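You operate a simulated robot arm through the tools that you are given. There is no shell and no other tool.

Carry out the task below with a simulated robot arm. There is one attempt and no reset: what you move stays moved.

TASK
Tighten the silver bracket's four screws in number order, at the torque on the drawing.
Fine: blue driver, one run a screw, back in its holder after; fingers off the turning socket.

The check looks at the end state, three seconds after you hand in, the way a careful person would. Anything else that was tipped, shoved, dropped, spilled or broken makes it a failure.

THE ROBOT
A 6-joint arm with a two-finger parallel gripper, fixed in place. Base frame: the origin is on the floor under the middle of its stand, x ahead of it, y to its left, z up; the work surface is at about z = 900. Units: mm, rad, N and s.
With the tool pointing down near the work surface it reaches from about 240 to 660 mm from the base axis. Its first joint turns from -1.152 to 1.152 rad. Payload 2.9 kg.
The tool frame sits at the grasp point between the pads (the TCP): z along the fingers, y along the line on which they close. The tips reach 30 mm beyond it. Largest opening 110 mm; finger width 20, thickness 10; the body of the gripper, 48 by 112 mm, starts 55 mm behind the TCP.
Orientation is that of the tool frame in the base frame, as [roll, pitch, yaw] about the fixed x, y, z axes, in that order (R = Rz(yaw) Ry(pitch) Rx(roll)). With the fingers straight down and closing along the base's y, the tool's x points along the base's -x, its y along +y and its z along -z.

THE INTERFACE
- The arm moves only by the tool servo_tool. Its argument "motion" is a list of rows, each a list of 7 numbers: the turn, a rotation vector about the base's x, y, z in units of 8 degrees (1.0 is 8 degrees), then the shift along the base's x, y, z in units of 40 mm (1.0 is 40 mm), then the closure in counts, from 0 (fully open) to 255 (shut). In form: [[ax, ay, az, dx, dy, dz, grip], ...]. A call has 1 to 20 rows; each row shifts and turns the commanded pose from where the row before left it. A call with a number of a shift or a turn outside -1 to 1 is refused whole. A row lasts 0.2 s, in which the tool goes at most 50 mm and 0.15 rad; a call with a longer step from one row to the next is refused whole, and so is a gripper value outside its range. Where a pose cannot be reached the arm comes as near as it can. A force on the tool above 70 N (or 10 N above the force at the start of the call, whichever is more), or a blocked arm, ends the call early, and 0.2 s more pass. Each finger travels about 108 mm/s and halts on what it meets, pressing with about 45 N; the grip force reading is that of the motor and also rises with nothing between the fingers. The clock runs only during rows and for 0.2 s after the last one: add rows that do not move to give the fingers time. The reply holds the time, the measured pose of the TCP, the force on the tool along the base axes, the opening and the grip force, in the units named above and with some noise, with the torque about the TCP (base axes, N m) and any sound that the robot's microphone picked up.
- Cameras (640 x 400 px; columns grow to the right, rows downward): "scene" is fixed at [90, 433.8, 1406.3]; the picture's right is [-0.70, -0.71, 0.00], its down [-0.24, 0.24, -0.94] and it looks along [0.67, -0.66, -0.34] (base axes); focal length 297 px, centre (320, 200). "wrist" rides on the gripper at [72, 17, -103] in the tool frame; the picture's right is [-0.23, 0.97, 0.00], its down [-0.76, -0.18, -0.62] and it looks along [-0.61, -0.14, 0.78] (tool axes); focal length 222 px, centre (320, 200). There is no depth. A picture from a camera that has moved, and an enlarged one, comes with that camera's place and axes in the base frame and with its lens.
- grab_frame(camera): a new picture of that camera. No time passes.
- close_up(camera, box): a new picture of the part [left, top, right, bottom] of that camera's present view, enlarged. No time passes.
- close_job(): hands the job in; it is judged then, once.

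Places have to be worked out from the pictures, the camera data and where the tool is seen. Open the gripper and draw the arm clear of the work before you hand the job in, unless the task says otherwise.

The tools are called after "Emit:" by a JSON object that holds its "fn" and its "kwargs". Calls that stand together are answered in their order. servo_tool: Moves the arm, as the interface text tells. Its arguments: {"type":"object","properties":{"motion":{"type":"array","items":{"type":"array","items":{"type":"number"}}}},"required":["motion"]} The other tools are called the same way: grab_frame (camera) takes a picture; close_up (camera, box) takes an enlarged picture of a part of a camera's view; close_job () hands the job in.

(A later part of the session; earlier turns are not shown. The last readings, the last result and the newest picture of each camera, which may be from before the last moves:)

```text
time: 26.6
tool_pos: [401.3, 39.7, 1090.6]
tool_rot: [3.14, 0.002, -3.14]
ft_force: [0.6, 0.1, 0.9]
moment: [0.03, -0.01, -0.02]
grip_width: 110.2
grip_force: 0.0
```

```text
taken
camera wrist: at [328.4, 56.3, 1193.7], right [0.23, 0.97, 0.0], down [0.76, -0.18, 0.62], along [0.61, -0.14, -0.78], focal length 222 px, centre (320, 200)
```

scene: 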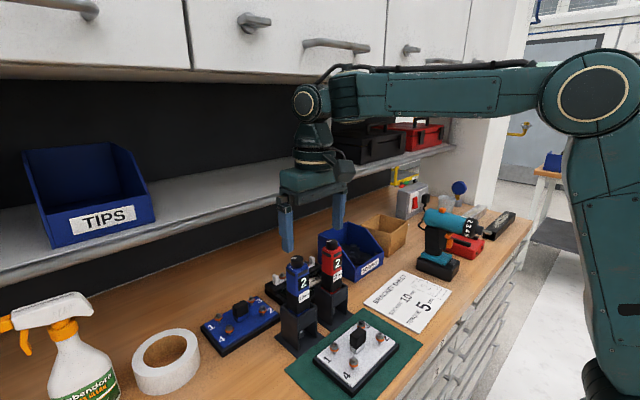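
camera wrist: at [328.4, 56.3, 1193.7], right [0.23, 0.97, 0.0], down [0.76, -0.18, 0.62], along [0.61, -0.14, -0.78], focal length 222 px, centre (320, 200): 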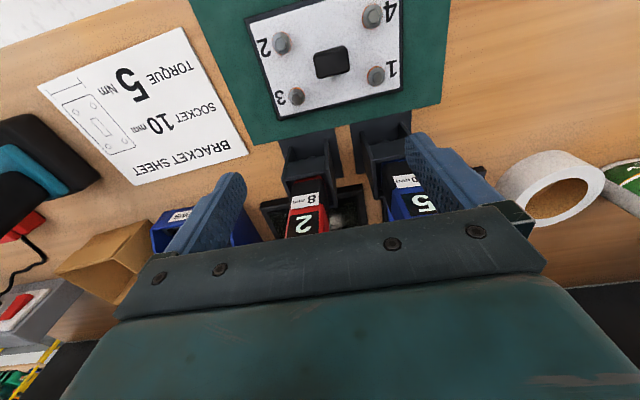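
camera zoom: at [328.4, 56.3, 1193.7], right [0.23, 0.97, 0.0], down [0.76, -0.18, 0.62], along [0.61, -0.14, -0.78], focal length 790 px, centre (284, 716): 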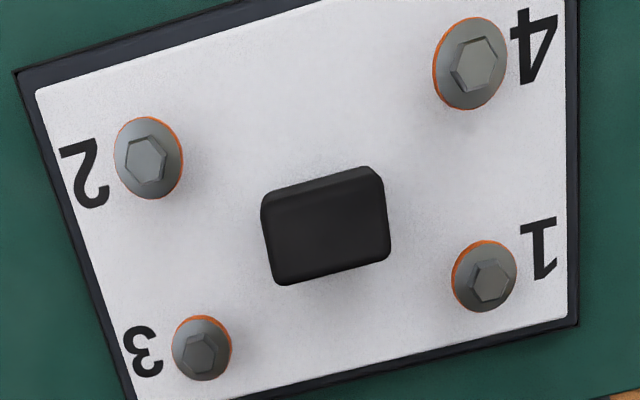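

The four screws form a neat rectangle. I'll get their heights from the scene camera with strong close-ups.

Emit:
{"fn": "close_up", "kwargs": {"camera": "scene", "box": [310, 330, 360, 380]}}

Emit:
{"fn": "close_up", "kwargs": {"camera": "scene", "box": [340, 310, 390, 360]}}

Emit:
{"fn": "close_up", "kwargs": {"camera": "scene", "box": [300, 290, 420, 400]}}

```text
8.00 times, centred on (335, 355) of scene
camera zoom: at [90.0, 433.8, 1406.3], right [-0.7, -0.71, 0.0], down [-0.24, 0.24, -0.94], along [0.67, -0.66, -0.34], focal length 2378 px, centre (200, -1040)
```

zoom: 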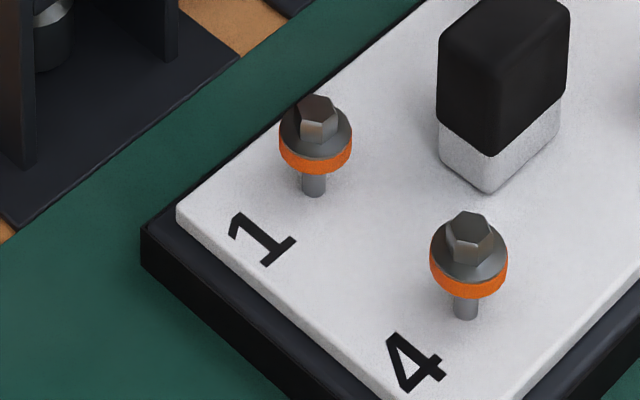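

```text
8.00 times, centred on (365, 335) of scene
camera zoom: at [90.0, 433.8, 1406.3], right [-0.7, -0.71, 0.0], down [-0.24, 0.24, -0.94], along [0.67, -0.66, -0.34], focal length 2378 px, centre (-40, -880)
```

zoom: 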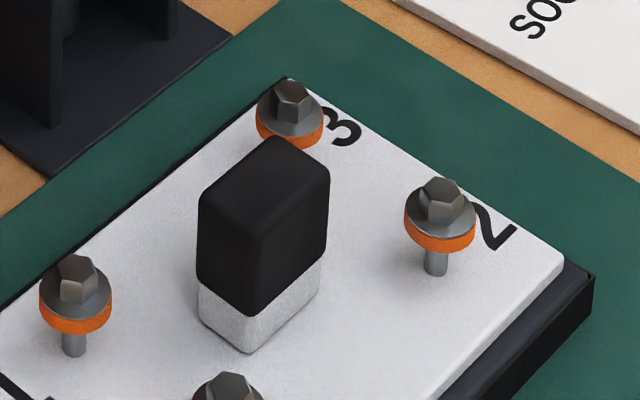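

```text
3.64 times, centred on (360, 345) of scene
camera zoom: at [90.0, 433.8, 1406.3], right [-0.7, -0.71, 0.0], down [-0.24, 0.24, -0.94], along [0.67, -0.66, -0.34], focal length 1081 px, centre (174, -327)
```

zoom: 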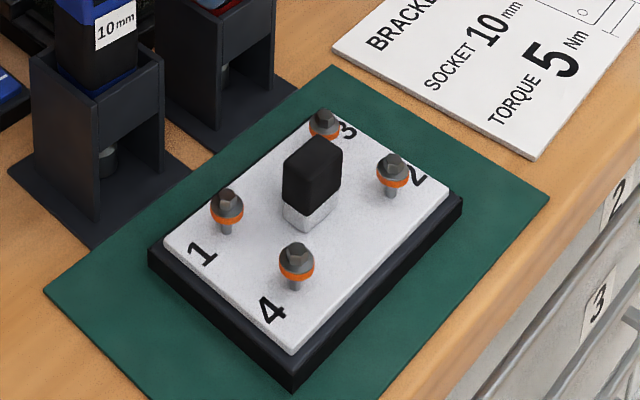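

Combining two wrist views puts the screw-head tops at z≈946. Screw 1 is near (382.8, 102.8), 2 near (334.6, 18.1), 3 near (382.2, 18.5) and 4 near (335.0, 103.0). I'll rise and move over the blue driver with the fingers partly closed to about 70 mm.

Emit:
{"fn": "servo_tool", "kwargs": {"motion": [[0, 0, 0, 0, 0, 0.75, 93], [0, 0, 0, 0, 0, 0.75, 93], [0, 0, 0, 0, 0, 0.75, 93], [0, 0, 0, 0.64, 0.59, 0, 93], [0, 0, 0, 0.64, 0.59, 0, 93], [0, 0, 0, 0.64, 0.59, 0, 93], [0, 0, 0, 0, 0, -0.5, 93], [0, 0, 0, 0, 0, -0.5, 93], [0, 0, 0, 0, 0, 0, 93]]}}

Emit:
{"fn": "grab_frame", "kwargs": {"camera": "wrist"}}

Emit:
{"fn": "close_up", "kwargs": {"camera": "wrist", "box": [270, 110, 370, 190]}}

```text
time: 28.6
tool_pos: [480.0, 111.0, 1139.9]
tool_rot: [3.139, 0.002, -3.14]
ft_force: [0.0, 0.8, -0.3]
moment: [0.01, -0.02, 0.0]
grip_width: 69.7
grip_force: 0.0
```

```text
taken
camera wrist: at [405.6, 127.3, 1243.3], right [0.23, 0.97, 0.0], down [0.76, -0.18, 0.62], along [0.61, -0.14, -0.78], focal length 222 px, centre (320, 200)
```

wrist: 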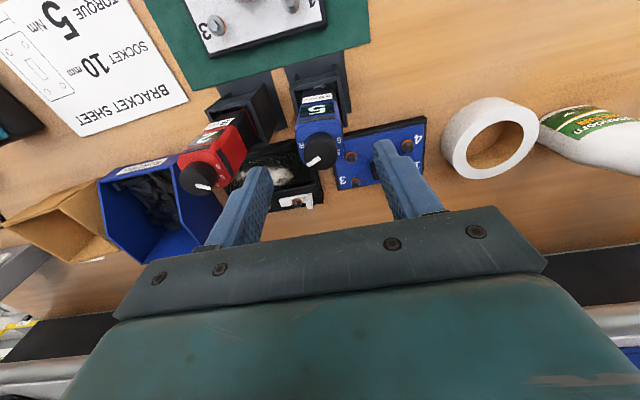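

```text
5.00 times, centred on (320, 150) of wrist
camera zoom: at [405.6, 127.3, 1243.3], right [0.23, 0.97, 0.0], down [0.76, -0.18, 0.62], along [0.61, -0.14, -0.78], focal length 1111 px, centre (320, 450)
```

zoom: 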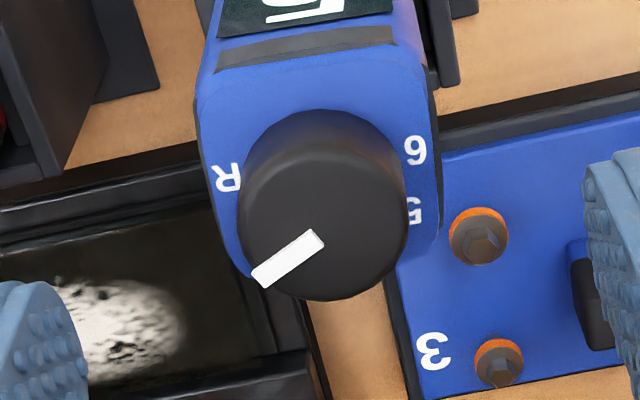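

The driver's knob is centred between the open fingers, with its axis near (478, 111). I'll descend 80 mm so the fingers straddle the blue body above the holder rim, then check before closing.

Emit:
{"fn": "servo_tool", "kwargs": {"motion": [[0, 0, 0, 0, 0.01, -0.5, 93], [0, 0, 0, 0, 0.01, -0.5, 93], [0, 0, 0, 0, 0, -0.5, 93], [0, 0, 0, 0, 0, -0.5, 93], [0, 0, 0, 0, 0, 0, 93]]}}

Emit:
{"fn": "grab_frame", "kwargs": {"camera": "wrist"}}

Emit:
{"fn": "close_up", "kwargs": {"camera": "scene", "box": [260, 220, 380, 360]}}

```text
time: 29.8
tool_pos: [479.9, 110.6, 1059.9]
tool_rot: [3.139, 0.002, -3.141]
ft_force: [0.4, -0.9, 0.5]
moment: [-0.01, 0.02, -0.01]
grip_width: 69.8
grip_force: 0.0
```

```text
taken
camera wrist: at [405.8, 127.9, 1163.5], right [0.23, 0.97, 0.0], down [0.76, -0.18, 0.62], along [0.61, -0.14, -0.78], focal length 222 px, centre (320, 200)
```

wrist: 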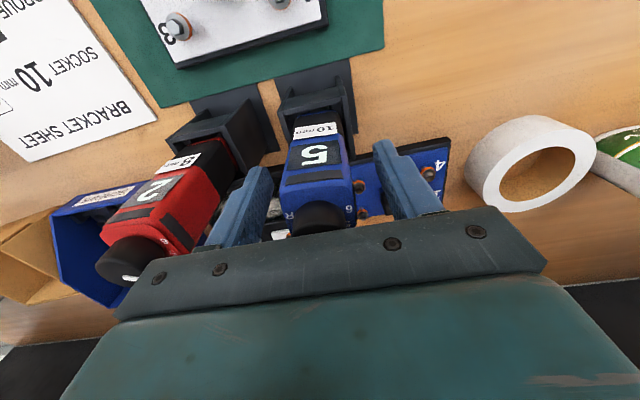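

```text
2.86 times, centred on (320, 290) of scene
camera zoom: at [90.0, 433.8, 1406.3], right [-0.7, -0.71, 0.0], down [-0.24, 0.24, -0.94], along [0.67, -0.66, -0.34], focal length 850 px, centre (320, -57)
```

zoom: 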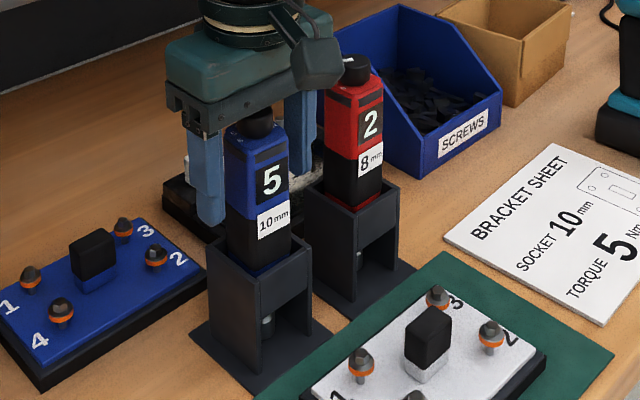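

The fingers straddle the blue body and are clear of the red driver and the holder. I'll close on the body.

Emit:
{"fn": "servo_tool", "kwargs": {"motion": [[0, 0, 0, 0, 0, 0, 160], [0, 0, 0, 0, 0, 0, 255], [0, 0, 0, 0, 0, 0, 255], [0, 0, 0, 0, 0, 0, 255], [0, 0, 0, 0, 0, 0, 255]]}}

Emit:
{"fn": "grab_frame", "kwargs": {"camera": "wrist"}}

Emit:
{"fn": "close_up", "kwargs": {"camera": "scene", "box": [260, 220, 380, 360]}}

```text
time: 31.0
tool_pos: [479.2, 110.0, 1059.6]
tool_rot: [3.139, -0.001, -3.141]
ft_force: [0.9, -2.6, 0.2]
moment: [-0.15, -0.06, 0.01]
grip_width: 37.3
grip_force: 45.0
```

```text
taken
camera wrist: at [405.9, 127.8, 1163.6], right [0.23, 0.97, 0.0], down [0.76, -0.18, 0.62], along [0.61, -0.14, -0.78], focal length 222 px, centre (320, 200)
```

wrist: 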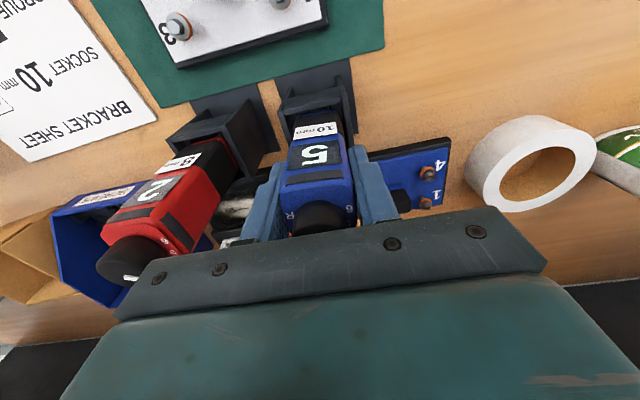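

```text
2.86 times, centred on (320, 290) of scene
camera zoom: at [90.1, 433.7, 1406.3], right [-0.7, -0.71, 0.0], down [-0.24, 0.24, -0.94], along [0.67, -0.66, -0.34], focal length 850 px, centre (320, -57)
```

zoom: 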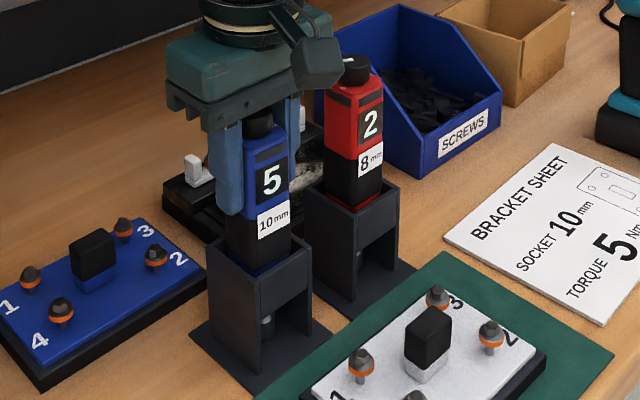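

The body is gripped at 37.3 mm with the window still on 5. I'll lift straight up slowly, a small amount first.

Emit:
{"fn": "servo_tool", "kwargs": {"motion": [[0, 0, 0, 0, 0, 0.25, 255], [0, 0, 0, 0, 0, 0.25, 255], [0, 0, 0, 0, 0, 0, 255]]}}

Emit:
{"fn": "close_up", "kwargs": {"camera": "scene", "box": [260, 220, 380, 360]}}

```text
time: 31.8
tool_pos: [479.7, 110.8, 1081.1]
tool_rot: [-3.141, -0.001, -3.141]
ft_force: [0.1, -0.6, -4.0]
moment: [0.0, -0.01, 0.02]
grip_width: 37.1
grip_force: 45.1
```

```text
2.86 times, centred on (320, 290) of scene
camera zoom: at [90.1, 433.8, 1406.2], right [-0.7, -0.71, 0.0], down [-0.24, 0.24, -0.94], along [0.67, -0.66, -0.34], focal length 850 px, centre (320, -57)
```

zoom: 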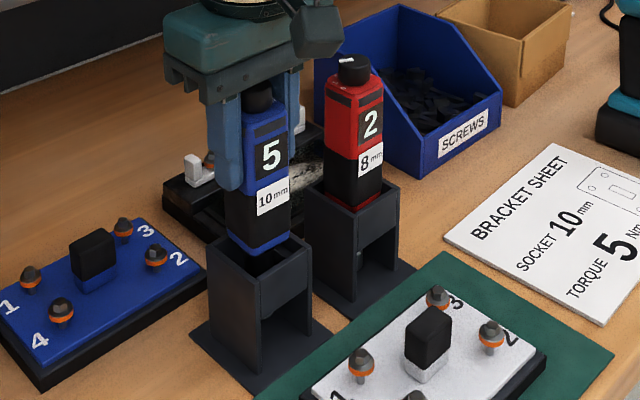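

The driver is lifting cleanly at about 4 N. I'll continue straight up until the socket clears the holder rim.

Emit:
{"fn": "servo_tool", "kwargs": {"motion": [[0, 0, 0, 0, 0, 0.5, 255], [0, 0, 0, 0, 0, 0.5, 255], [0, 0, 0, 0, 0, 0.5, 255], [0, 0, 0, 0, 0, 0.5, 255], [0, 0, 0, 0, 0, 0.5, 255], [0, 0, 0, 0, 0, 0, 255], [0, 0, 0, 0, 0, 0, 255]]}}

Emit:
{"fn": "close_up", "kwargs": {"camera": "scene", "box": [250, 160, 390, 360]}}

Emit:
{"fn": "grab_frame", "kwargs": {"camera": "wrist"}}

```text
time: 33.4
tool_pos: [479.3, 110.2, 1180.9]
tool_rot: [3.139, -0.001, 3.141]
ft_force: [0.5, 0.6, -4.5]
moment: [-0.03, 0.0, -0.01]
grip_width: 37.2
grip_force: 45.1
```

```text
2.00 times, centred on (320, 260) of scene
camera zoom: at [90.1, 433.8, 1406.2], right [-0.7, -0.71, 0.0], down [-0.24, 0.24, -0.94], along [0.67, -0.66, -0.34], focal length 595 px, centre (320, 80)
```

zoom: 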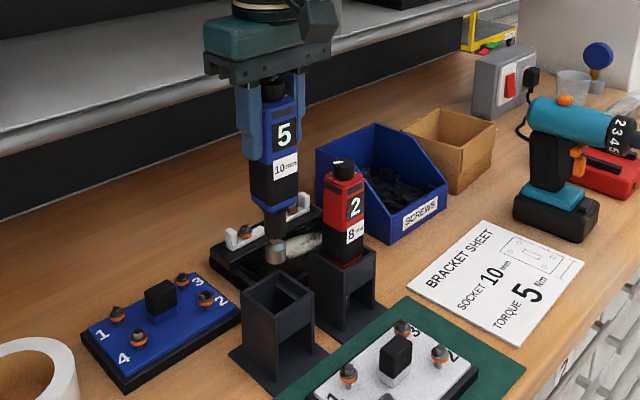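

```text
taken
camera wrist: at [406.0, 127.5, 1284.0], right [0.23, 0.97, 0.0], down [0.76, -0.18, 0.62], along [0.61, -0.14, -0.78], focal length 222 px, centre (320, 200)
```

wrist: 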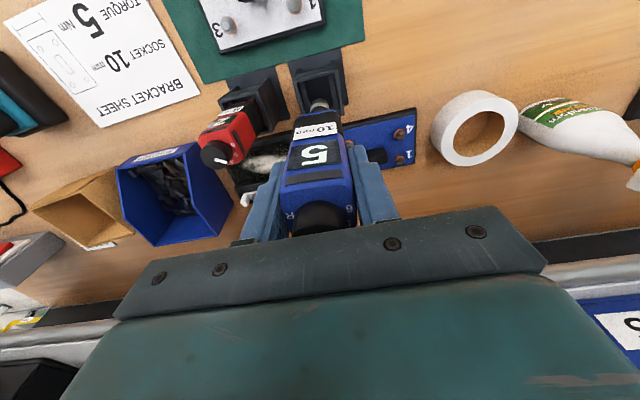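

The driver is out of the holder and the socket is visible in both cameras. I'll zoom in to locate the socket tip relative to the tool.

Emit:
{"fn": "close_up", "kwargs": {"camera": "wrist", "box": [290, 80, 350, 140]}}

Emit:
{"fn": "close_up", "kwargs": {"camera": "scene", "box": [275, 235, 325, 305]}}

Emit:
{"fn": "close_up", "kwargs": {"camera": "wrist", "box": [250, 130, 400, 250]}}

```text
6.67 times, centred on (320, 110) of wrist
camera zoom: at [406.0, 127.5, 1284.0], right [0.23, 0.97, 0.0], down [0.76, -0.18, 0.62], along [0.61, -0.14, -0.78], focal length 1481 px, centre (320, 800)
```

zoom: 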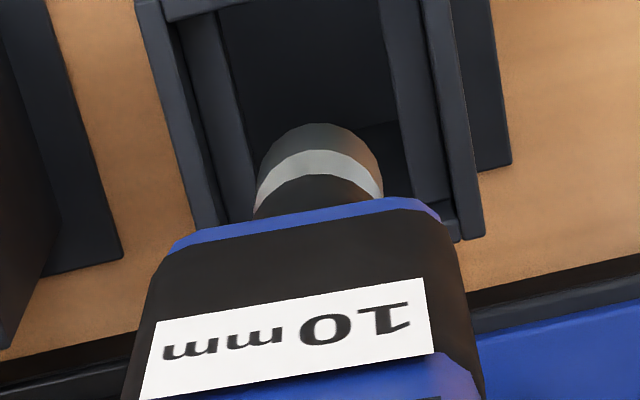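

```text
5.71 times, centred on (300, 270) of scene
camera zoom: at [90.1, 433.8, 1406.2], right [-0.7, -0.71, 0.0], down [-0.24, 0.24, -0.94], along [0.67, -0.66, -0.34], focal length 1699 px, centre (434, -200)
```

zoom: 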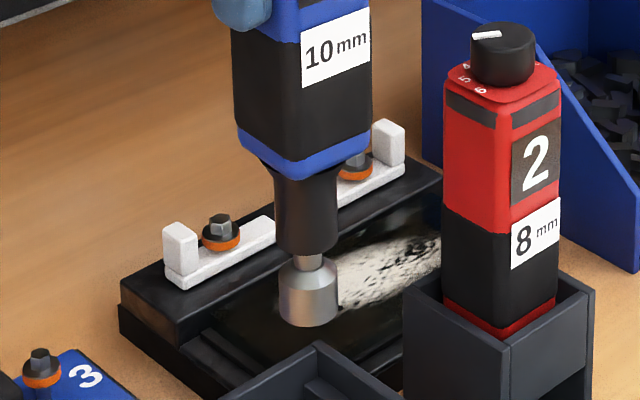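

```text
3.33 times, centred on (325, 190) of wrist
camera zoom: at [406.0, 127.5, 1284.0], right [0.23, 0.97, 0.0], down [0.76, -0.18, 0.62], along [0.61, -0.14, -0.78], focal length 740 px, centre (303, 233)
```

zoom: 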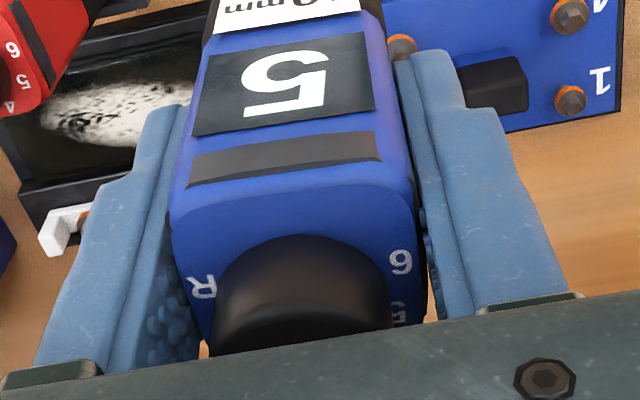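

Both views put the socket axis within about 0.5 mm of the tool axis, and the socket tip about 150–158 mm below the TCP. I'll carry the driver over screw 1 at height, then lower it to about 20 mm above the screw head.

Emit:
{"fn": "servo_tool", "kwargs": {"motion": [[0, 0, 0, -0.6, -0.047, 0, 255], [0, 0, 0, -0.6, -0.047, 0, 255], [0, 0, 0, -0.6, -0.047, 0, 255], [0, 0, 0, -0.6, -0.047, 0, 255], [0, 0, 0, 0, 0, 0, 255], [0, 0, 0, 0, 0, -0.45, 255], [0, 0, 0, 0, 0, -0.45, 255], [0, 0, 0, 0, 0, -0.45, 255], [0, 0, 0, 0, 0, 0, 255], [0, 0, 0, 0, 0, 0, 255]]}}

Emit:
{"fn": "grab_frame", "kwargs": {"camera": "wrist"}}

Emit:
{"fn": "close_up", "kwargs": {"camera": "scene", "box": [295, 300, 375, 380]}}

Emit:
{"fn": "grab_frame", "kwargs": {"camera": "scene"}}

```text
time: 35.6
tool_pos: [384.0, 102.3, 1125.7]
tool_rot: [3.138, 0.001, -3.14]
ft_force: [0.2, 0.4, -5.0]
moment: [0.0, -0.01, -0.01]
grip_width: 36.9
grip_force: 45.5
```

```text
taken
camera wrist: at [310.0, 119.9, 1229.1], right [0.23, 0.97, 0.0], down [0.76, -0.18, 0.62], along [0.61, -0.14, -0.78], focal length 222 px, centre (320, 200)
```

wrist: 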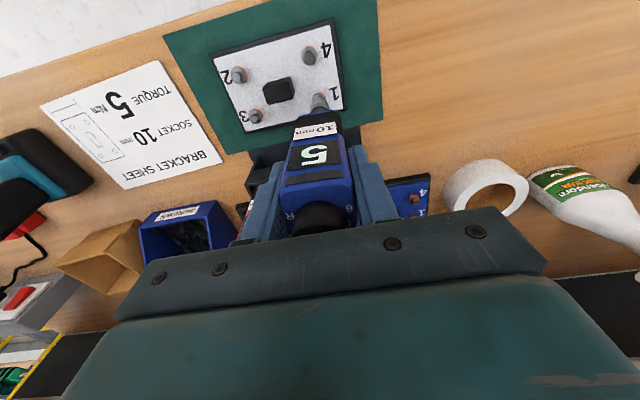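

```text
5.00 times, centred on (335, 340) of scene
camera zoom: at [90.1, 433.8, 1406.3], right [-0.7, -0.71, 0.0], down [-0.24, 0.24, -0.94], along [0.67, -0.66, -0.34], focal length 1487 px, centre (245, -500)
```

zoom: 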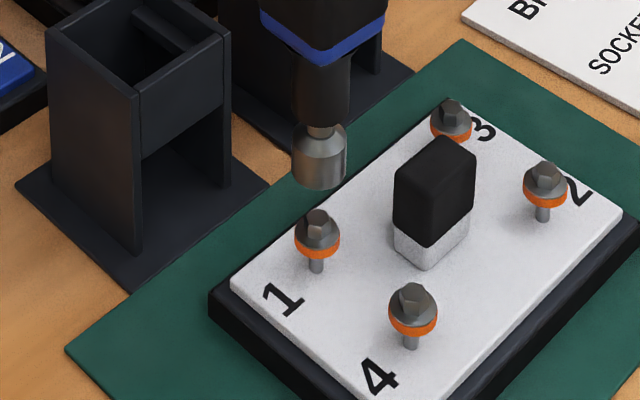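

```text
taken
```

scene: 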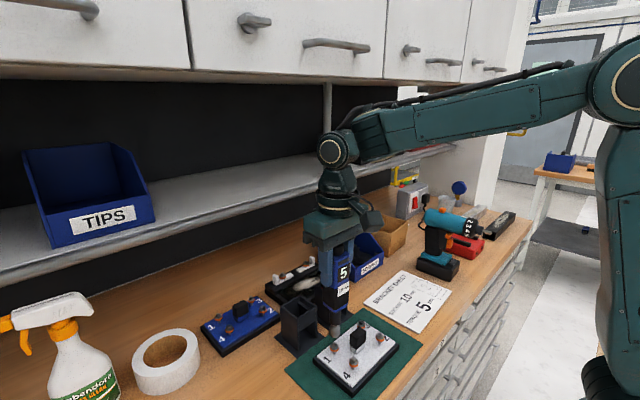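

The scene camera shows the socket directly above screw 1 left-to-right. I'll check the depth direction with the wrist camera.

Emit:
{"fn": "close_up", "kwargs": {"camera": "wrist", "box": [290, 70, 350, 130]}}

Emit:
{"fn": "close_up", "kwargs": {"camera": "scene", "box": [310, 320, 360, 370]}}

```text
6.67 times, centred on (320, 100) of wrist
camera zoom: at [310.0, 119.9, 1229.1], right [0.23, 0.97, 0.0], down [0.76, -0.18, 0.62], along [0.61, -0.14, -0.78], focal length 1481 px, centre (320, 867)
```

zoom: 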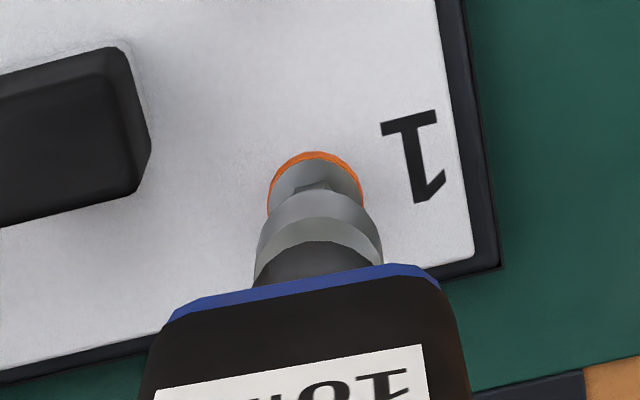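

```text
8.00 times, centred on (335, 345) of scene
camera zoom: at [90.1, 433.8, 1406.3], right [-0.7, -0.71, 0.0], down [-0.24, 0.24, -0.94], along [0.67, -0.66, -0.34], focal length 2378 px, centre (200, -960)
```

zoom: 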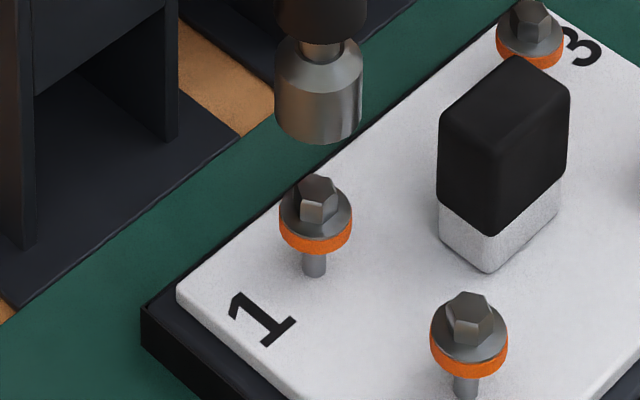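

Both views suggest a correction of about +0.9 mm in x and -0.8 mm in y. I'll apply that and lower to just above the screw head.

Emit:
{"fn": "servo_tool", "kwargs": {"motion": [[0, 0, 0, 0.0225, -0.02, -0.1, 255], [0, 0, 0, 0, 0, -0.1, 255], [0, 0, 0, 0, 0, -0.1, 255], [0, 0, 0, 0, 0, 0, 255]]}}

Emit:
{"fn": "close_up", "kwargs": {"camera": "wrist", "box": [290, 70, 350, 130]}}

Emit:
{"fn": "close_up", "kwargs": {"camera": "scene", "box": [310, 320, 360, 370]}}

```text
time: 36.6
tool_pos: [385.0, 100.8, 1114.4]
tool_rot: [3.14, 0.002, -3.14]
ft_force: [0.8, 0.4, -4.1]
moment: [0.03, 0.0, -0.02]
grip_width: 36.5
grip_force: 44.7
```

```text
6.67 times, centred on (320, 100) of wrist
camera zoom: at [310.7, 119.4, 1217.5], right [0.23, 0.97, 0.0], down [0.76, -0.18, 0.62], along [0.61, -0.14, -0.78], focal length 1481 px, centre (320, 867)
```

zoom: 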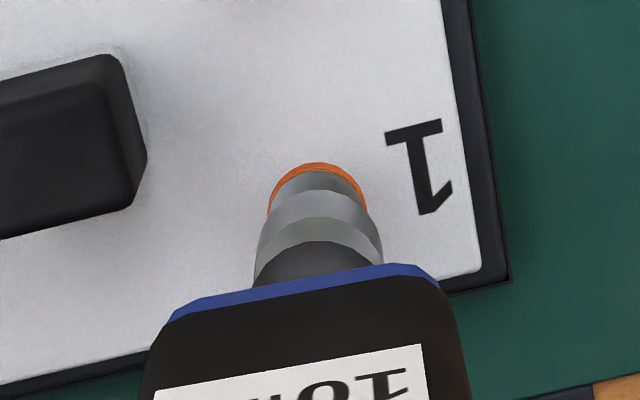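

```text
8.00 times, centred on (335, 345) of scene
camera zoom: at [90.1, 433.8, 1406.3], right [-0.7, -0.71, 0.0], down [-0.24, 0.24, -0.94], along [0.67, -0.66, -0.34], focal length 2378 px, centre (200, -960)
```

zoom: 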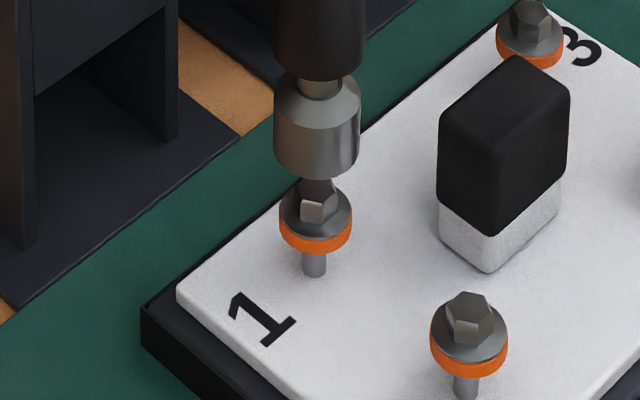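

Alignment is now within about 0.3 mm, and the head top should be about 10 mm below the socket rim. I'll lower in 2 mm steps onto the head, watching the force.

Emit:
{"fn": "servo_tool", "kwargs": {"motion": [[0, 0, 0, 0, -0.005, -0.05, 255], [0, 0, 0, 0, 0, -0.05, 255], [0, 0, 0, 0, 0, -0.05, 255], [0, 0, 0, 0, 0, -0.05, 255], [0, 0, 0, 0, 0, -0.05, 255], [0, 0, 0, 0, 0, 0, 255]]}}

Emit:
{"fn": "close_up", "kwargs": {"camera": "scene", "box": [310, 320, 360, 370]}}

```text
time: 38.0
tool_pos: [385.3, 101.5, 1104.7]
tool_rot: [3.139, 0.0, 3.141]
ft_force: [0.4, 0.1, -3.3]
moment: [0.02, 0.01, 0.01]
grip_width: 36.4
grip_force: 44.6
```

```text
8.00 times, centred on (335, 345) of scene
camera zoom: at [90.1, 433.8, 1406.3], right [-0.7, -0.71, 0.0], down [-0.24, 0.24, -0.94], along [0.67, -0.66, -0.34], focal length 2378 px, centre (200, -960)
```

zoom: 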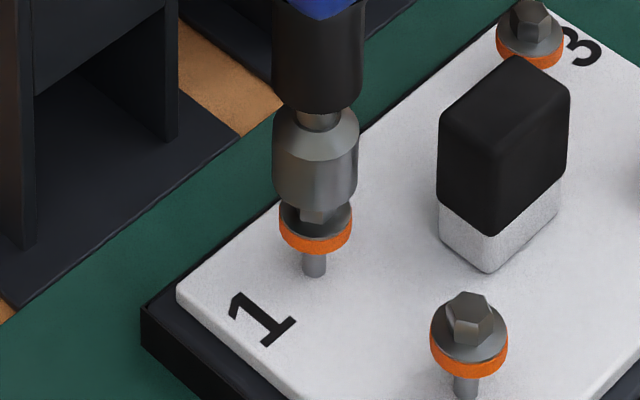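

There is no contact force yet and the head is starting to enter the socket. I'll continue down in small steps.

Emit:
{"fn": "servo_tool", "kwargs": {"motion": [[0, 0, 0, 0, 0, -0.05, 255], [0, 0, 0, 0, 0, -0.05, 255], [0, 0, 0, 0, 0, 0, 255]]}}

Emit:
{"fn": "close_up", "kwargs": {"camera": "scene", "box": [310, 320, 360, 370]}}

Emit:
{"fn": "close_up", "kwargs": {"camera": "wrist", "box": [250, 80, 400, 250]}}

```text
time: 38.8
tool_pos: [383.4, 102.5, 1101.4]
tool_rot: [3.14, 0.001, -3.141]
ft_force: [-0.6, 0.2, -4.0]
moment: [0.03, -0.02, 0.01]
grip_width: 36.7
grip_force: 44.8
```

```text
8.00 times, centred on (335, 345) of scene
camera zoom: at [90.1, 433.8, 1406.3], right [-0.7, -0.71, 0.0], down [-0.24, 0.24, -0.94], along [0.67, -0.66, -0.34], focal length 2378 px, centre (200, -960)
```

zoom: 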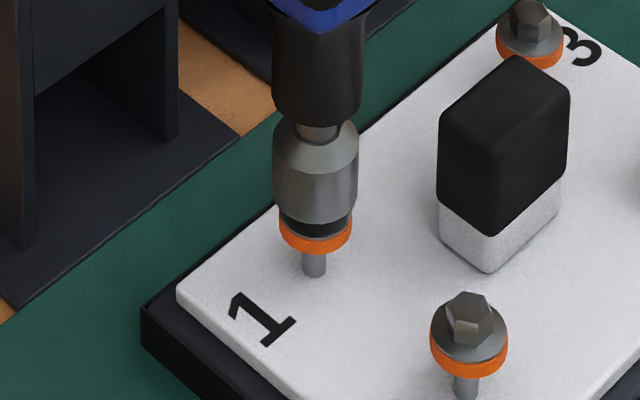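

```text
2.35 times, centred on (325, 165) of wrist
camera zoom: at [310.8, 119.4, 1203.9], right [0.23, 0.97, 0.0], down [0.76, -0.18, 0.62], along [0.61, -0.14, -0.78], focal length 523 px, centre (308, 282)
```

zoom: 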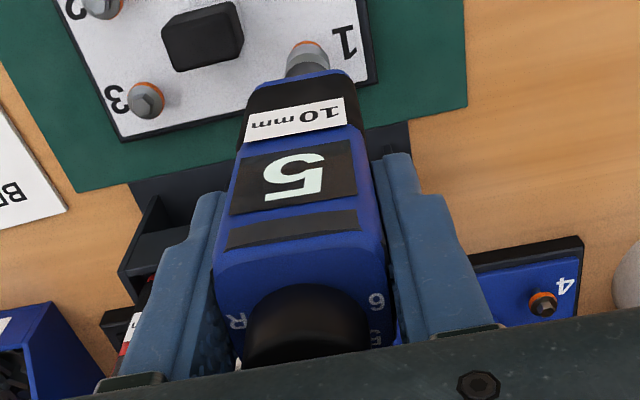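

The socket is enclosing the hex head. I'll lower another 4 mm in 1 mm steps to seat on it.

Emit:
{"fn": "servo_tool", "kwargs": {"motion": [[0, 0, 0, 0, 0, -0.025, 255], [0, 0, 0, 0, 0, -0.025, 255], [0, 0, 0, 0, 0, -0.025, 255], [0, 0, 0, 0, 0, -0.025, 255]]}}

Emit:
{"fn": "close_up", "kwargs": {"camera": "scene", "box": [310, 320, 360, 370]}}

```text
time: 39.8
tool_pos: [384.2, 102.2, 1095.7]
tool_rot: [3.14, 0.001, -3.141]
ft_force: [0.4, 0.7, -4.7]
moment: [-0.03, 0.0, 0.01]
grip_width: 36.2
grip_force: 45.0
```

```text
8.00 times, centred on (335, 345) of scene
camera zoom: at [90.1, 433.8, 1406.2], right [-0.7, -0.71, 0.0], down [-0.24, 0.24, -0.94], along [0.67, -0.66, -0.34], focal length 2378 px, centre (200, -960)
```

zoom: 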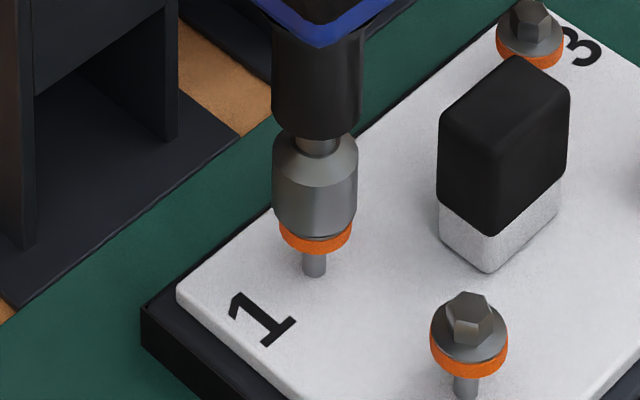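

The socket is right above the flange and the force is still only the driver's weight. I'll lower 1 mm at a time to make contact.

Emit:
{"fn": "servo_tool", "kwargs": {"motion": [[0, 0, 0, 0, 0, -0.025, 255], [0, 0, 0, 0, 0, -0.025, 255]]}}

```text
time: 40.4
tool_pos: [383.7, 101.8, 1094.6]
tool_rot: [3.14, 0.001, 3.14]
ft_force: [-0.7, 1.0, 1.2]
moment: [0.05, 0.09, -0.04]
grip_width: 36.3
grip_force: 45.4
```

Contact: about 6 N more than the free weight. I'll press on gently and listen for the driver starting.

Emit:
{"fn": "servo_tool", "kwargs": {"motion": [[0, 0, 0, 0, 0, -0.025, 255], [0, 0, 0, 0, 0, -0.025, 255]]}}

Emit:
{"fn": "close_up", "kwargs": {"camera": "scene", "box": [310, 320, 360, 370]}}

```text
time: 41.0
tool_pos: [384.1, 102.0, 1092.9]
tool_rot: [3.14, 0.003, 3.14]
ft_force: [0.8, -0.2, 2.0]
moment: [0.05, -0.17, 0.01]
grip_width: 36.4
grip_force: 45.4
```

```text
8.00 times, centred on (335, 345) of scene
camera zoom: at [90.1, 433.8, 1406.3], right [-0.7, -0.71, 0.0], down [-0.24, 0.24, -0.94], along [0.67, -0.66, -0.34], focal length 2378 px, centre (200, -960)
```

zoom: 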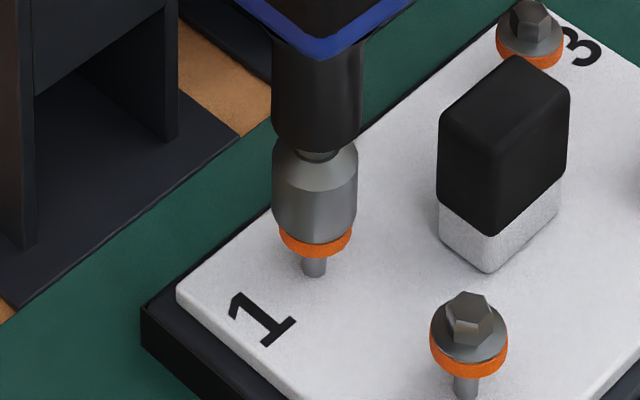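

The socket's neck is retracting into the nose like a spring-loaded push-to-start, with only about 6 N of push so far. I'll press on in small calls so I can follow as soon as it starts.

Emit:
{"fn": "servo_tool", "kwargs": {"motion": [[0, 0, 0, 0, 0, -0.025, 255]]}}

Emit:
{"fn": "close_up", "kwargs": {"camera": "scene", "box": [310, 320, 360, 370]}}

```text
time: 41.4
tool_pos: [383.6, 103.1, 1091.8]
tool_rot: [3.14, 0.001, 3.141]
ft_force: [2.7, -0.8, 1.1]
moment: [-0.1, -0.29, -0.03]
grip_width: 36.4
grip_force: 44.7
```

```text
8.00 times, centred on (335, 345) of scene
camera zoom: at [90.1, 433.7, 1406.3], right [-0.7, -0.71, 0.0], down [-0.24, 0.24, -0.94], along [0.67, -0.66, -0.34], focal length 2378 px, centre (200, -960)
```

zoom: 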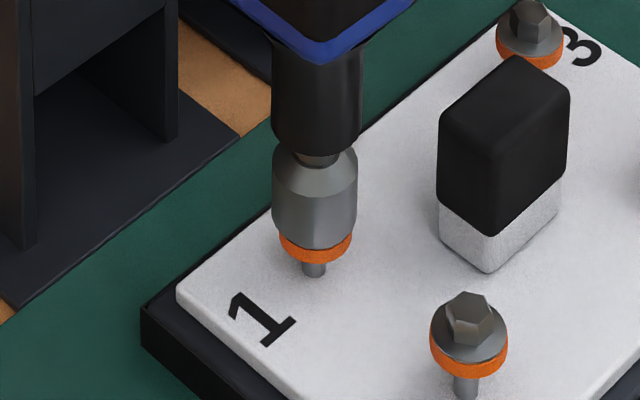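

The screw is turning down (its shank is visibly shorter), so the run has started. I'll follow it down.

Emit:
{"fn": "servo_tool", "kwargs": {"motion": [[0, 0, 0, 0, 0, -0.045, 255]]}}

Emit:
{"fn": "close_up", "kwargs": {"camera": "scene", "box": [310, 320, 360, 370]}}

```text
time: 41.8
tool_pos: [384.2, 102.2, 1089.7]
tool_rot: [3.139, 0.0, 3.141]
ft_force: [2.2, 0.4, 0.4]
moment: [0.0, -0.29, 0.03]
grip_width: 36.3
grip_force: 44.8
```

```text
8.00 times, centred on (335, 345) of scene
camera zoom: at [90.1, 433.7, 1406.3], right [-0.7, -0.71, 0.0], down [-0.24, 0.24, -0.94], along [0.67, -0.66, -0.34], focal length 2378 px, centre (200, -960)
```

zoom: 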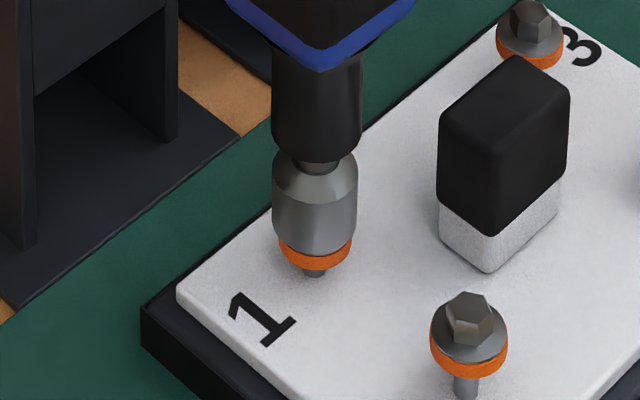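

The screw drops about 2.5 mm per call and the push force has eased slightly. I'll follow a bit faster.

Emit:
{"fn": "servo_tool", "kwargs": {"motion": [[0, 0, 0, 0, 0, -0.085, 255]]}}

Emit:
{"fn": "close_up", "kwargs": {"camera": "scene", "box": [310, 320, 360, 370]}}

```text
time: 42.2
tool_pos: [384.0, 102.5, 1086.7]
tool_rot: [3.139, 0.002, 3.141]
ft_force: [2.1, 0.3, 0.8]
moment: [0.04, -0.21, 0.0]
grip_width: 35.8
grip_force: 44.9
```

```text
8.00 times, centred on (335, 345) of scene
camera zoom: at [90.1, 433.8, 1406.3], right [-0.7, -0.71, 0.0], down [-0.24, 0.24, -0.94], along [0.67, -0.66, -0.34], focal length 2378 px, centre (200, -960)
```

zoom: 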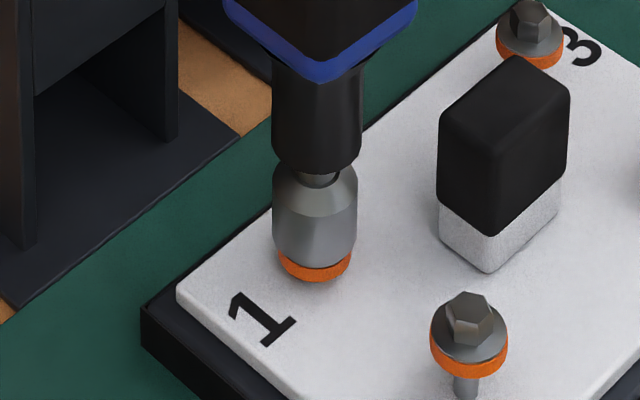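

The collar is reaching the plate. I'll keep following.

Emit:
{"fn": "servo_tool", "kwargs": {"motion": [[0, 0, 0, 0, 0, -0.07, 255]]}}

Emit:
{"fn": "close_up", "kwargs": {"camera": "scene", "box": [310, 320, 360, 370]}}

```text
time: 42.6
tool_pos: [384.7, 102.3, 1083.3]
tool_rot: [3.14, 0.001, -3.142]
ft_force: [-0.5, 1.0, 0.6]
moment: [0.11, -0.04, -0.01]
grip_width: 36.0
grip_force: 44.9
```

```text
8.00 times, centred on (335, 345) of scene
camera zoom: at [90.0, 433.8, 1406.3], right [-0.7, -0.71, 0.0], down [-0.24, 0.24, -0.94], along [0.67, -0.66, -0.34], focal length 2378 px, centre (200, -960)
```

zoom: 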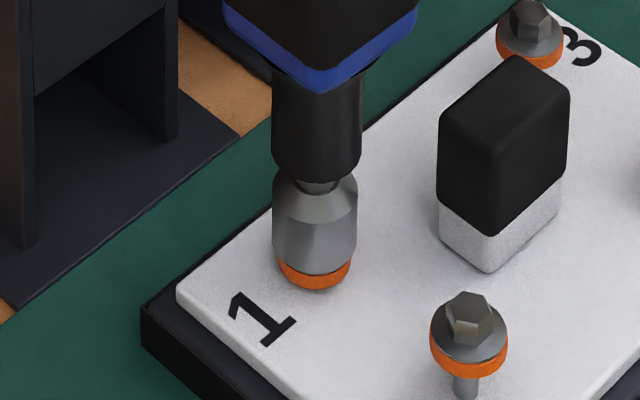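

About 2–3 mm remains before the screw seats. I'll continue following.

Emit:
{"fn": "servo_tool", "kwargs": {"motion": [[0, 0, 0, 0, 0, -0.06, 255]]}}

Emit:
{"fn": "close_up", "kwargs": {"camera": "scene", "box": [310, 320, 360, 370]}}

```text
time: 43.0
tool_pos: [383.6, 101.2, 1081.2]
tool_rot: [3.14, 0.001, 3.141]
ft_force: [0.6, 1.4, 1.9]
moment: [0.1, -0.03, 0.02]
grip_width: 36.1
grip_force: 44.9
```

```text
8.00 times, centred on (335, 345) of scene
camera zoom: at [90.0, 433.8, 1406.3], right [-0.7, -0.71, 0.0], down [-0.24, 0.24, -0.94], along [0.67, -0.66, -0.34], focal length 2378 px, centre (200, -960)
```

zoom: 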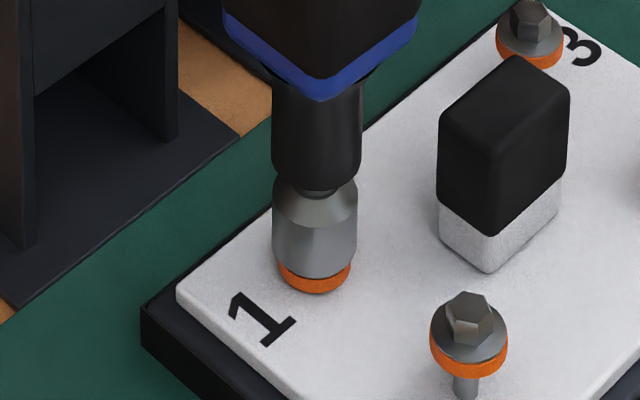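

It's still going down but slower, and the spindle is more compressed. I'll follow with a smaller step.

Emit:
{"fn": "servo_tool", "kwargs": {"motion": [[0, 0, 0, 0, 0, -0.03, 255]]}}

Emit:
{"fn": "close_up", "kwargs": {"camera": "scene", "box": [310, 320, 360, 370]}}

```text
time: 43.4
tool_pos: [384.7, 101.7, 1080.4]
tool_rot: [3.14, 0.002, 3.141]
ft_force: [1.9, 0.0, 0.9]
moment: [0.07, -0.15, 0.0]
grip_width: 36.3
grip_force: 45.0
```

```text
8.00 times, centred on (335, 345) of scene
camera zoom: at [90.0, 433.8, 1406.3], right [-0.7, -0.71, 0.0], down [-0.24, 0.24, -0.94], along [0.67, -0.66, -0.34], focal length 2378 px, centre (200, -960)
```

zoom: 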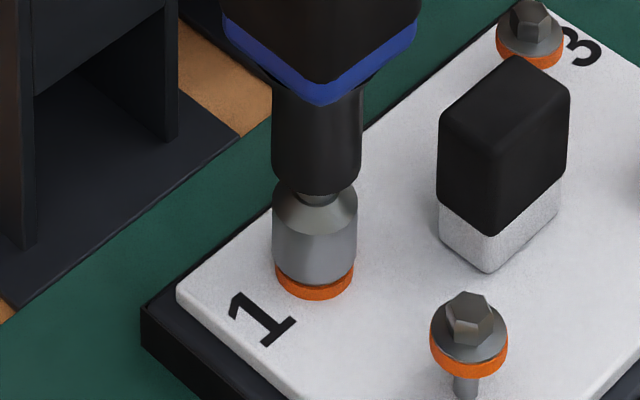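

The orange ring is now seated and being squeezed. I'll keep the push on and wait for the clutch.

Emit:
{"fn": "servo_tool", "kwargs": {"motion": [[0, 0, 0, 0, 0, -0.03, 255]]}}

Emit:
{"fn": "close_up", "kwargs": {"camera": "scene", "box": [310, 320, 360, 370]}}

```text
time: 43.8
tool_pos: [384.6, 102.1, 1078.7]
tool_rot: [3.139, 0.001, 3.141]
ft_force: [0.9, 0.5, 1.5]
moment: [0.13, -0.25, 0.0]
grip_width: 36.1
grip_force: 45.6
```

```text
8.00 times, centred on (335, 345) of scene
camera zoom: at [90.1, 433.8, 1406.3], right [-0.7, -0.71, 0.0], down [-0.24, 0.24, -0.94], along [0.67, -0.66, -0.34], focal length 2378 px, centre (200, -960)
```

zoom: 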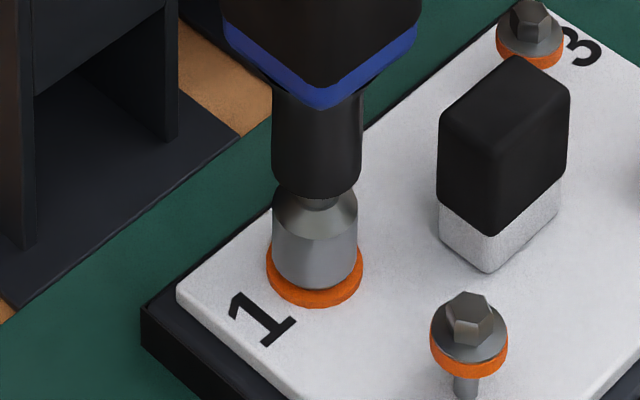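

The orange ring is squeezing out as tension builds, and the clutch hasn't sounded yet. I'll keep light pressure and follow.

Emit:
{"fn": "servo_tool", "kwargs": {"motion": [[0, 0, 0, 0, 0, -0.02, 255]]}}

Emit:
{"fn": "close_up", "kwargs": {"camera": "scene", "box": [310, 320, 360, 370]}}

```text
time: 44.2
tool_pos: [384.2, 102.8, 1078.1]
tool_rot: [-3.141, 0.002, 3.141]
ft_force: [2.5, 1.4, 1.3]
moment: [0.23, -0.24, -0.05]
grip_width: 36.3
grip_force: 45.2
```

```text
8.00 times, centred on (335, 345) of scene
camera zoom: at [90.1, 433.8, 1406.2], right [-0.7, -0.71, 0.0], down [-0.24, 0.24, -0.94], along [0.67, -0.66, -0.34], focal length 2378 px, centre (200, -960)
```

zoom: 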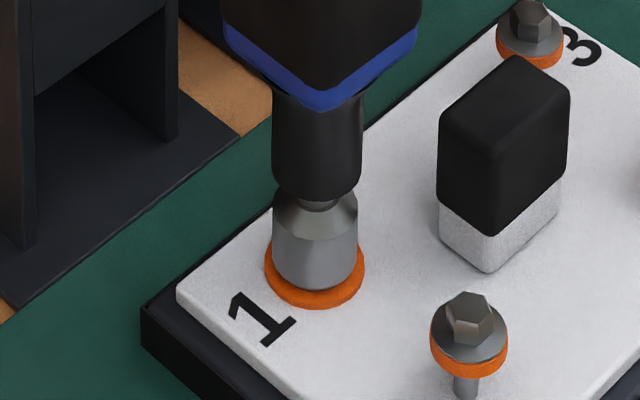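

The ring is barely changing now. I'll hold the pressure for a moment and see whether the screw still moves or a click comes.

Emit:
{"fn": "servo_tool", "kwargs": {"motion": [[0, 0, 0, 0, 0, -0.01, 255]]}}

Emit:
{"fn": "close_up", "kwargs": {"camera": "scene", "box": [310, 320, 360, 370]}}

Emit:
{"fn": "close_up", "kwargs": {"camera": "wrist", "box": [250, 80, 400, 250]}}

```text
time: 44.6
tool_pos: [383.0, 101.6, 1077.3]
tool_rot: [3.141, 0.002, 3.141]
ft_force: [3.3, 0.9, 2.2]
moment: [0.1, -0.28, -0.04]
grip_width: 36.2
grip_force: 45.2
```

```text
8.00 times, centred on (335, 345) of scene
camera zoom: at [90.1, 433.8, 1406.3], right [-0.7, -0.71, 0.0], down [-0.24, 0.24, -0.94], along [0.67, -0.66, -0.34], focal length 2378 px, centre (200, -960)
```

zoom: 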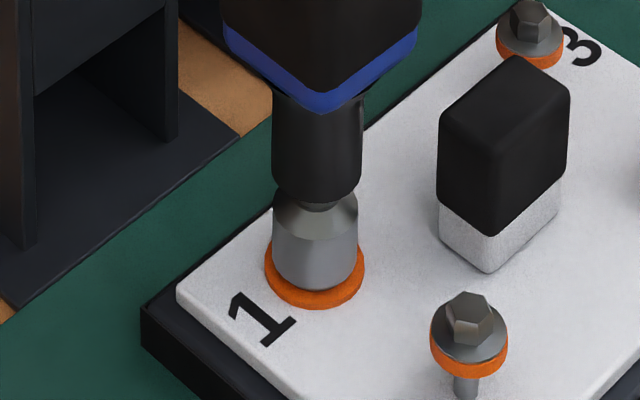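

```text
2.35 times, centred on (325, 165) of wrist
camera zoom: at [310.3, 119.2, 1180.9], right [0.23, 0.97, 0.0], down [0.76, -0.18, 0.62], along [0.61, -0.14, -0.78], focal length 523 px, centre (308, 282)
```

zoom: 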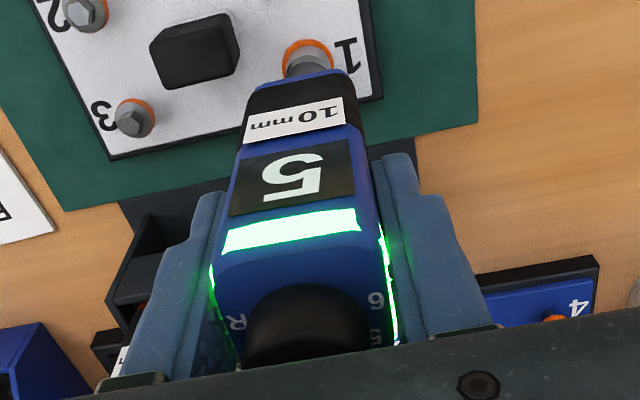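

The light bar turned green, so screw 1 reached torque. I'll lift straight off and check the result.

Emit:
{"fn": "servo_tool", "kwargs": {"motion": [[0, 0, 0, 0, 0, 0.25, 255], [0, 0, 0, 0, 0, 0.4, 255], [0, 0, 0, 0, 0, 0.4, 255], [0, 0, 0, 0, 0, 0.4, 255], [0, 0, 0, 0, 0, 0.4, 255], [0, 0, 0, 0, 0, 0, 255]]}}

Emit:
{"fn": "close_up", "kwargs": {"camera": "scene", "box": [300, 290, 420, 400]}}

Emit:
{"fn": "close_up", "kwargs": {"camera": "wrist", "box": [230, 40, 400, 250]}}

```text
time: 46.0
tool_pos: [383.1, 101.0, 1151.8]
tool_rot: [3.139, -0.001, -3.141]
ft_force: [0.5, 0.3, -3.7]
moment: [-0.02, -0.01, -0.01]
grip_width: 36.0
grip_force: 45.5
```

```text
3.64 times, centred on (360, 345) of scene
camera zoom: at [90.1, 433.8, 1406.3], right [-0.7, -0.71, 0.0], down [-0.24, 0.24, -0.94], along [0.67, -0.66, -0.34], focal length 1081 px, centre (174, -327)
```

zoom: 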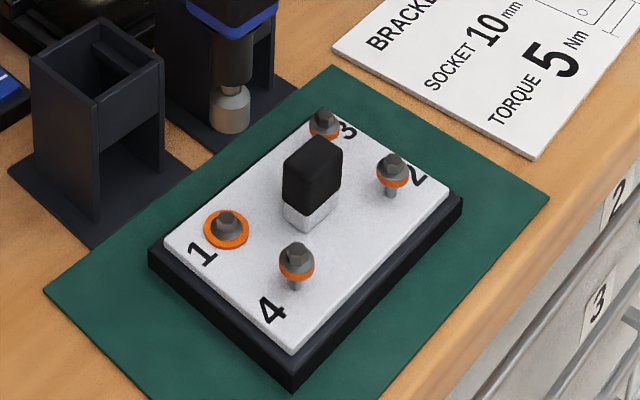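

```text
1.90 times, centred on (315, 145) of wrist
camera zoom: at [310.2, 119.0, 1254.8], right [0.23, 0.97, 0.0], down [0.76, -0.18, 0.62], along [0.61, -0.14, -0.78], focal length 423 px, centre (330, 305)
```

zoom: 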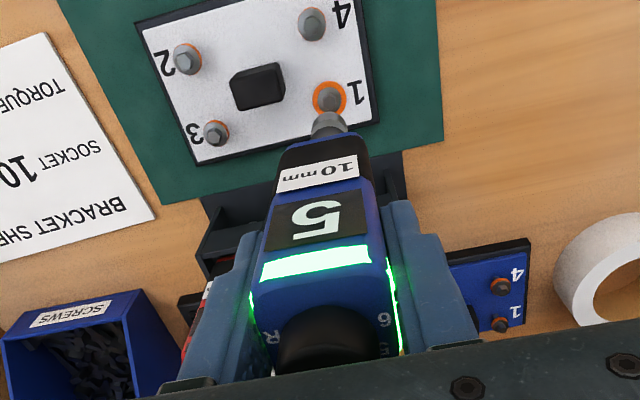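

Screw 1 is seated, the bracket hasn't moved and the window still shows 5. I'll move at this height to above screw 2, near (334.6, 17.6), clearing the centre block.

Emit:
{"fn": "servo_tool", "kwargs": {"motion": [[0, 0, 0, -0.299, -0.5275, 0, 255], [0, 0, 0, -0.299, -0.5275, 0, 255], [0, 0, 0, -0.299, -0.5275, 0, 255], [0, 0, 0, -0.299, -0.5275, 0, 255], [0, 0, 0, 0, 0, -0.3, 255], [0, 0, 0, 0, 0, -0.3, 255], [0, 0, 0, 0, 0, 0, 255]]}}

Emit:
{"fn": "close_up", "kwargs": {"camera": "wrist", "box": [290, 70, 350, 130]}}

Emit:
{"fn": "close_up", "kwargs": {"camera": "scene", "box": [350, 305, 400, 355]}}

```text
time: 47.6
tool_pos: [336.6, 19.0, 1127.7]
tool_rot: [3.141, 0.001, 3.14]
ft_force: [-0.6, 0.1, -4.8]
moment: [0.01, -0.01, 0.04]
grip_width: 35.8
grip_force: 44.7
```

```text
6.67 times, centred on (320, 100) of wrist
camera zoom: at [262.8, 34.9, 1231.1], right [0.23, 0.97, 0.0], down [0.76, -0.18, 0.62], along [0.61, -0.14, -0.78], focal length 1481 px, centre (320, 867)
```

zoom: 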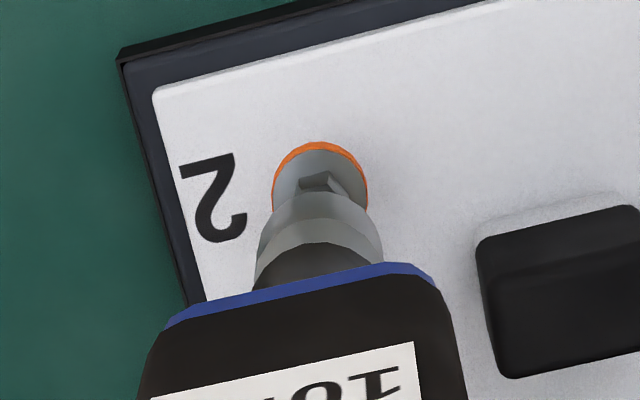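

```text
8.00 times, centred on (375, 330) of scene
camera zoom: at [90.1, 433.8, 1406.3], right [-0.7, -0.71, 0.0], down [-0.24, 0.24, -0.94], along [0.67, -0.66, -0.34], focal length 2378 px, centre (-120, -840)
```

zoom: 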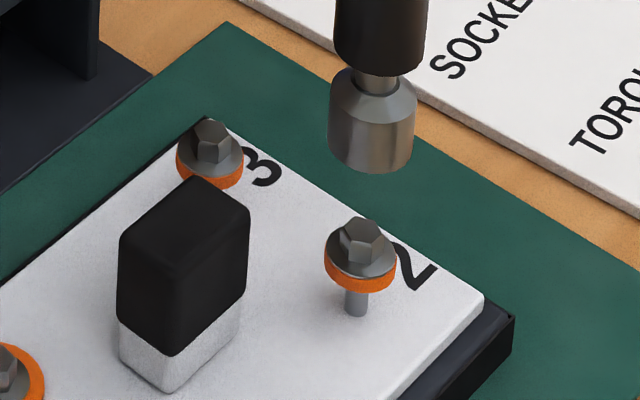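

The socket is lined up with screw 2 within about 0.5 mm in both views. I'll nudge -0.4 mm in x and descend onto the head.

Emit:
{"fn": "servo_tool", "kwargs": {"motion": [[0, 0, 0, -0.01, 0, -0.2, 255], [0, 0, 0, 0, 0, -0.2, 255], [0, 0, 0, 0, 0, -0.1, 255], [0, 0, 0, 0, 0, -0.05, 255], [0, 0, 0, 0, 0, -0.05, 255], [0, 0, 0, 0, 0, -0.05, 255], [0, 0, 0, 0, 0, -0.05, 255], [0, 0, 0, 0, 0, 0, 255]]}}

Emit:
{"fn": "close_up", "kwargs": {"camera": "scene", "box": [350, 305, 400, 355]}}

```text
time: 49.4
tool_pos: [335.5, 18.3, 1099.6]
tool_rot: [3.14, 0.0, -3.14]
ft_force: [-0.4, 0.8, -5.6]
moment: [0.02, -0.04, -0.01]
grip_width: 35.8
grip_force: 44.1
```

```text
8.00 times, centred on (375, 330) of scene
camera zoom: at [90.1, 433.8, 1406.3], right [-0.7, -0.71, 0.0], down [-0.24, 0.24, -0.94], along [0.67, -0.66, -0.34], focal length 2378 px, centre (-120, -840)
```

zoom: 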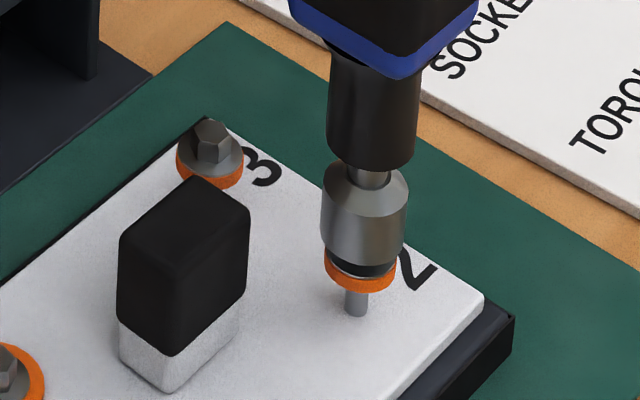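

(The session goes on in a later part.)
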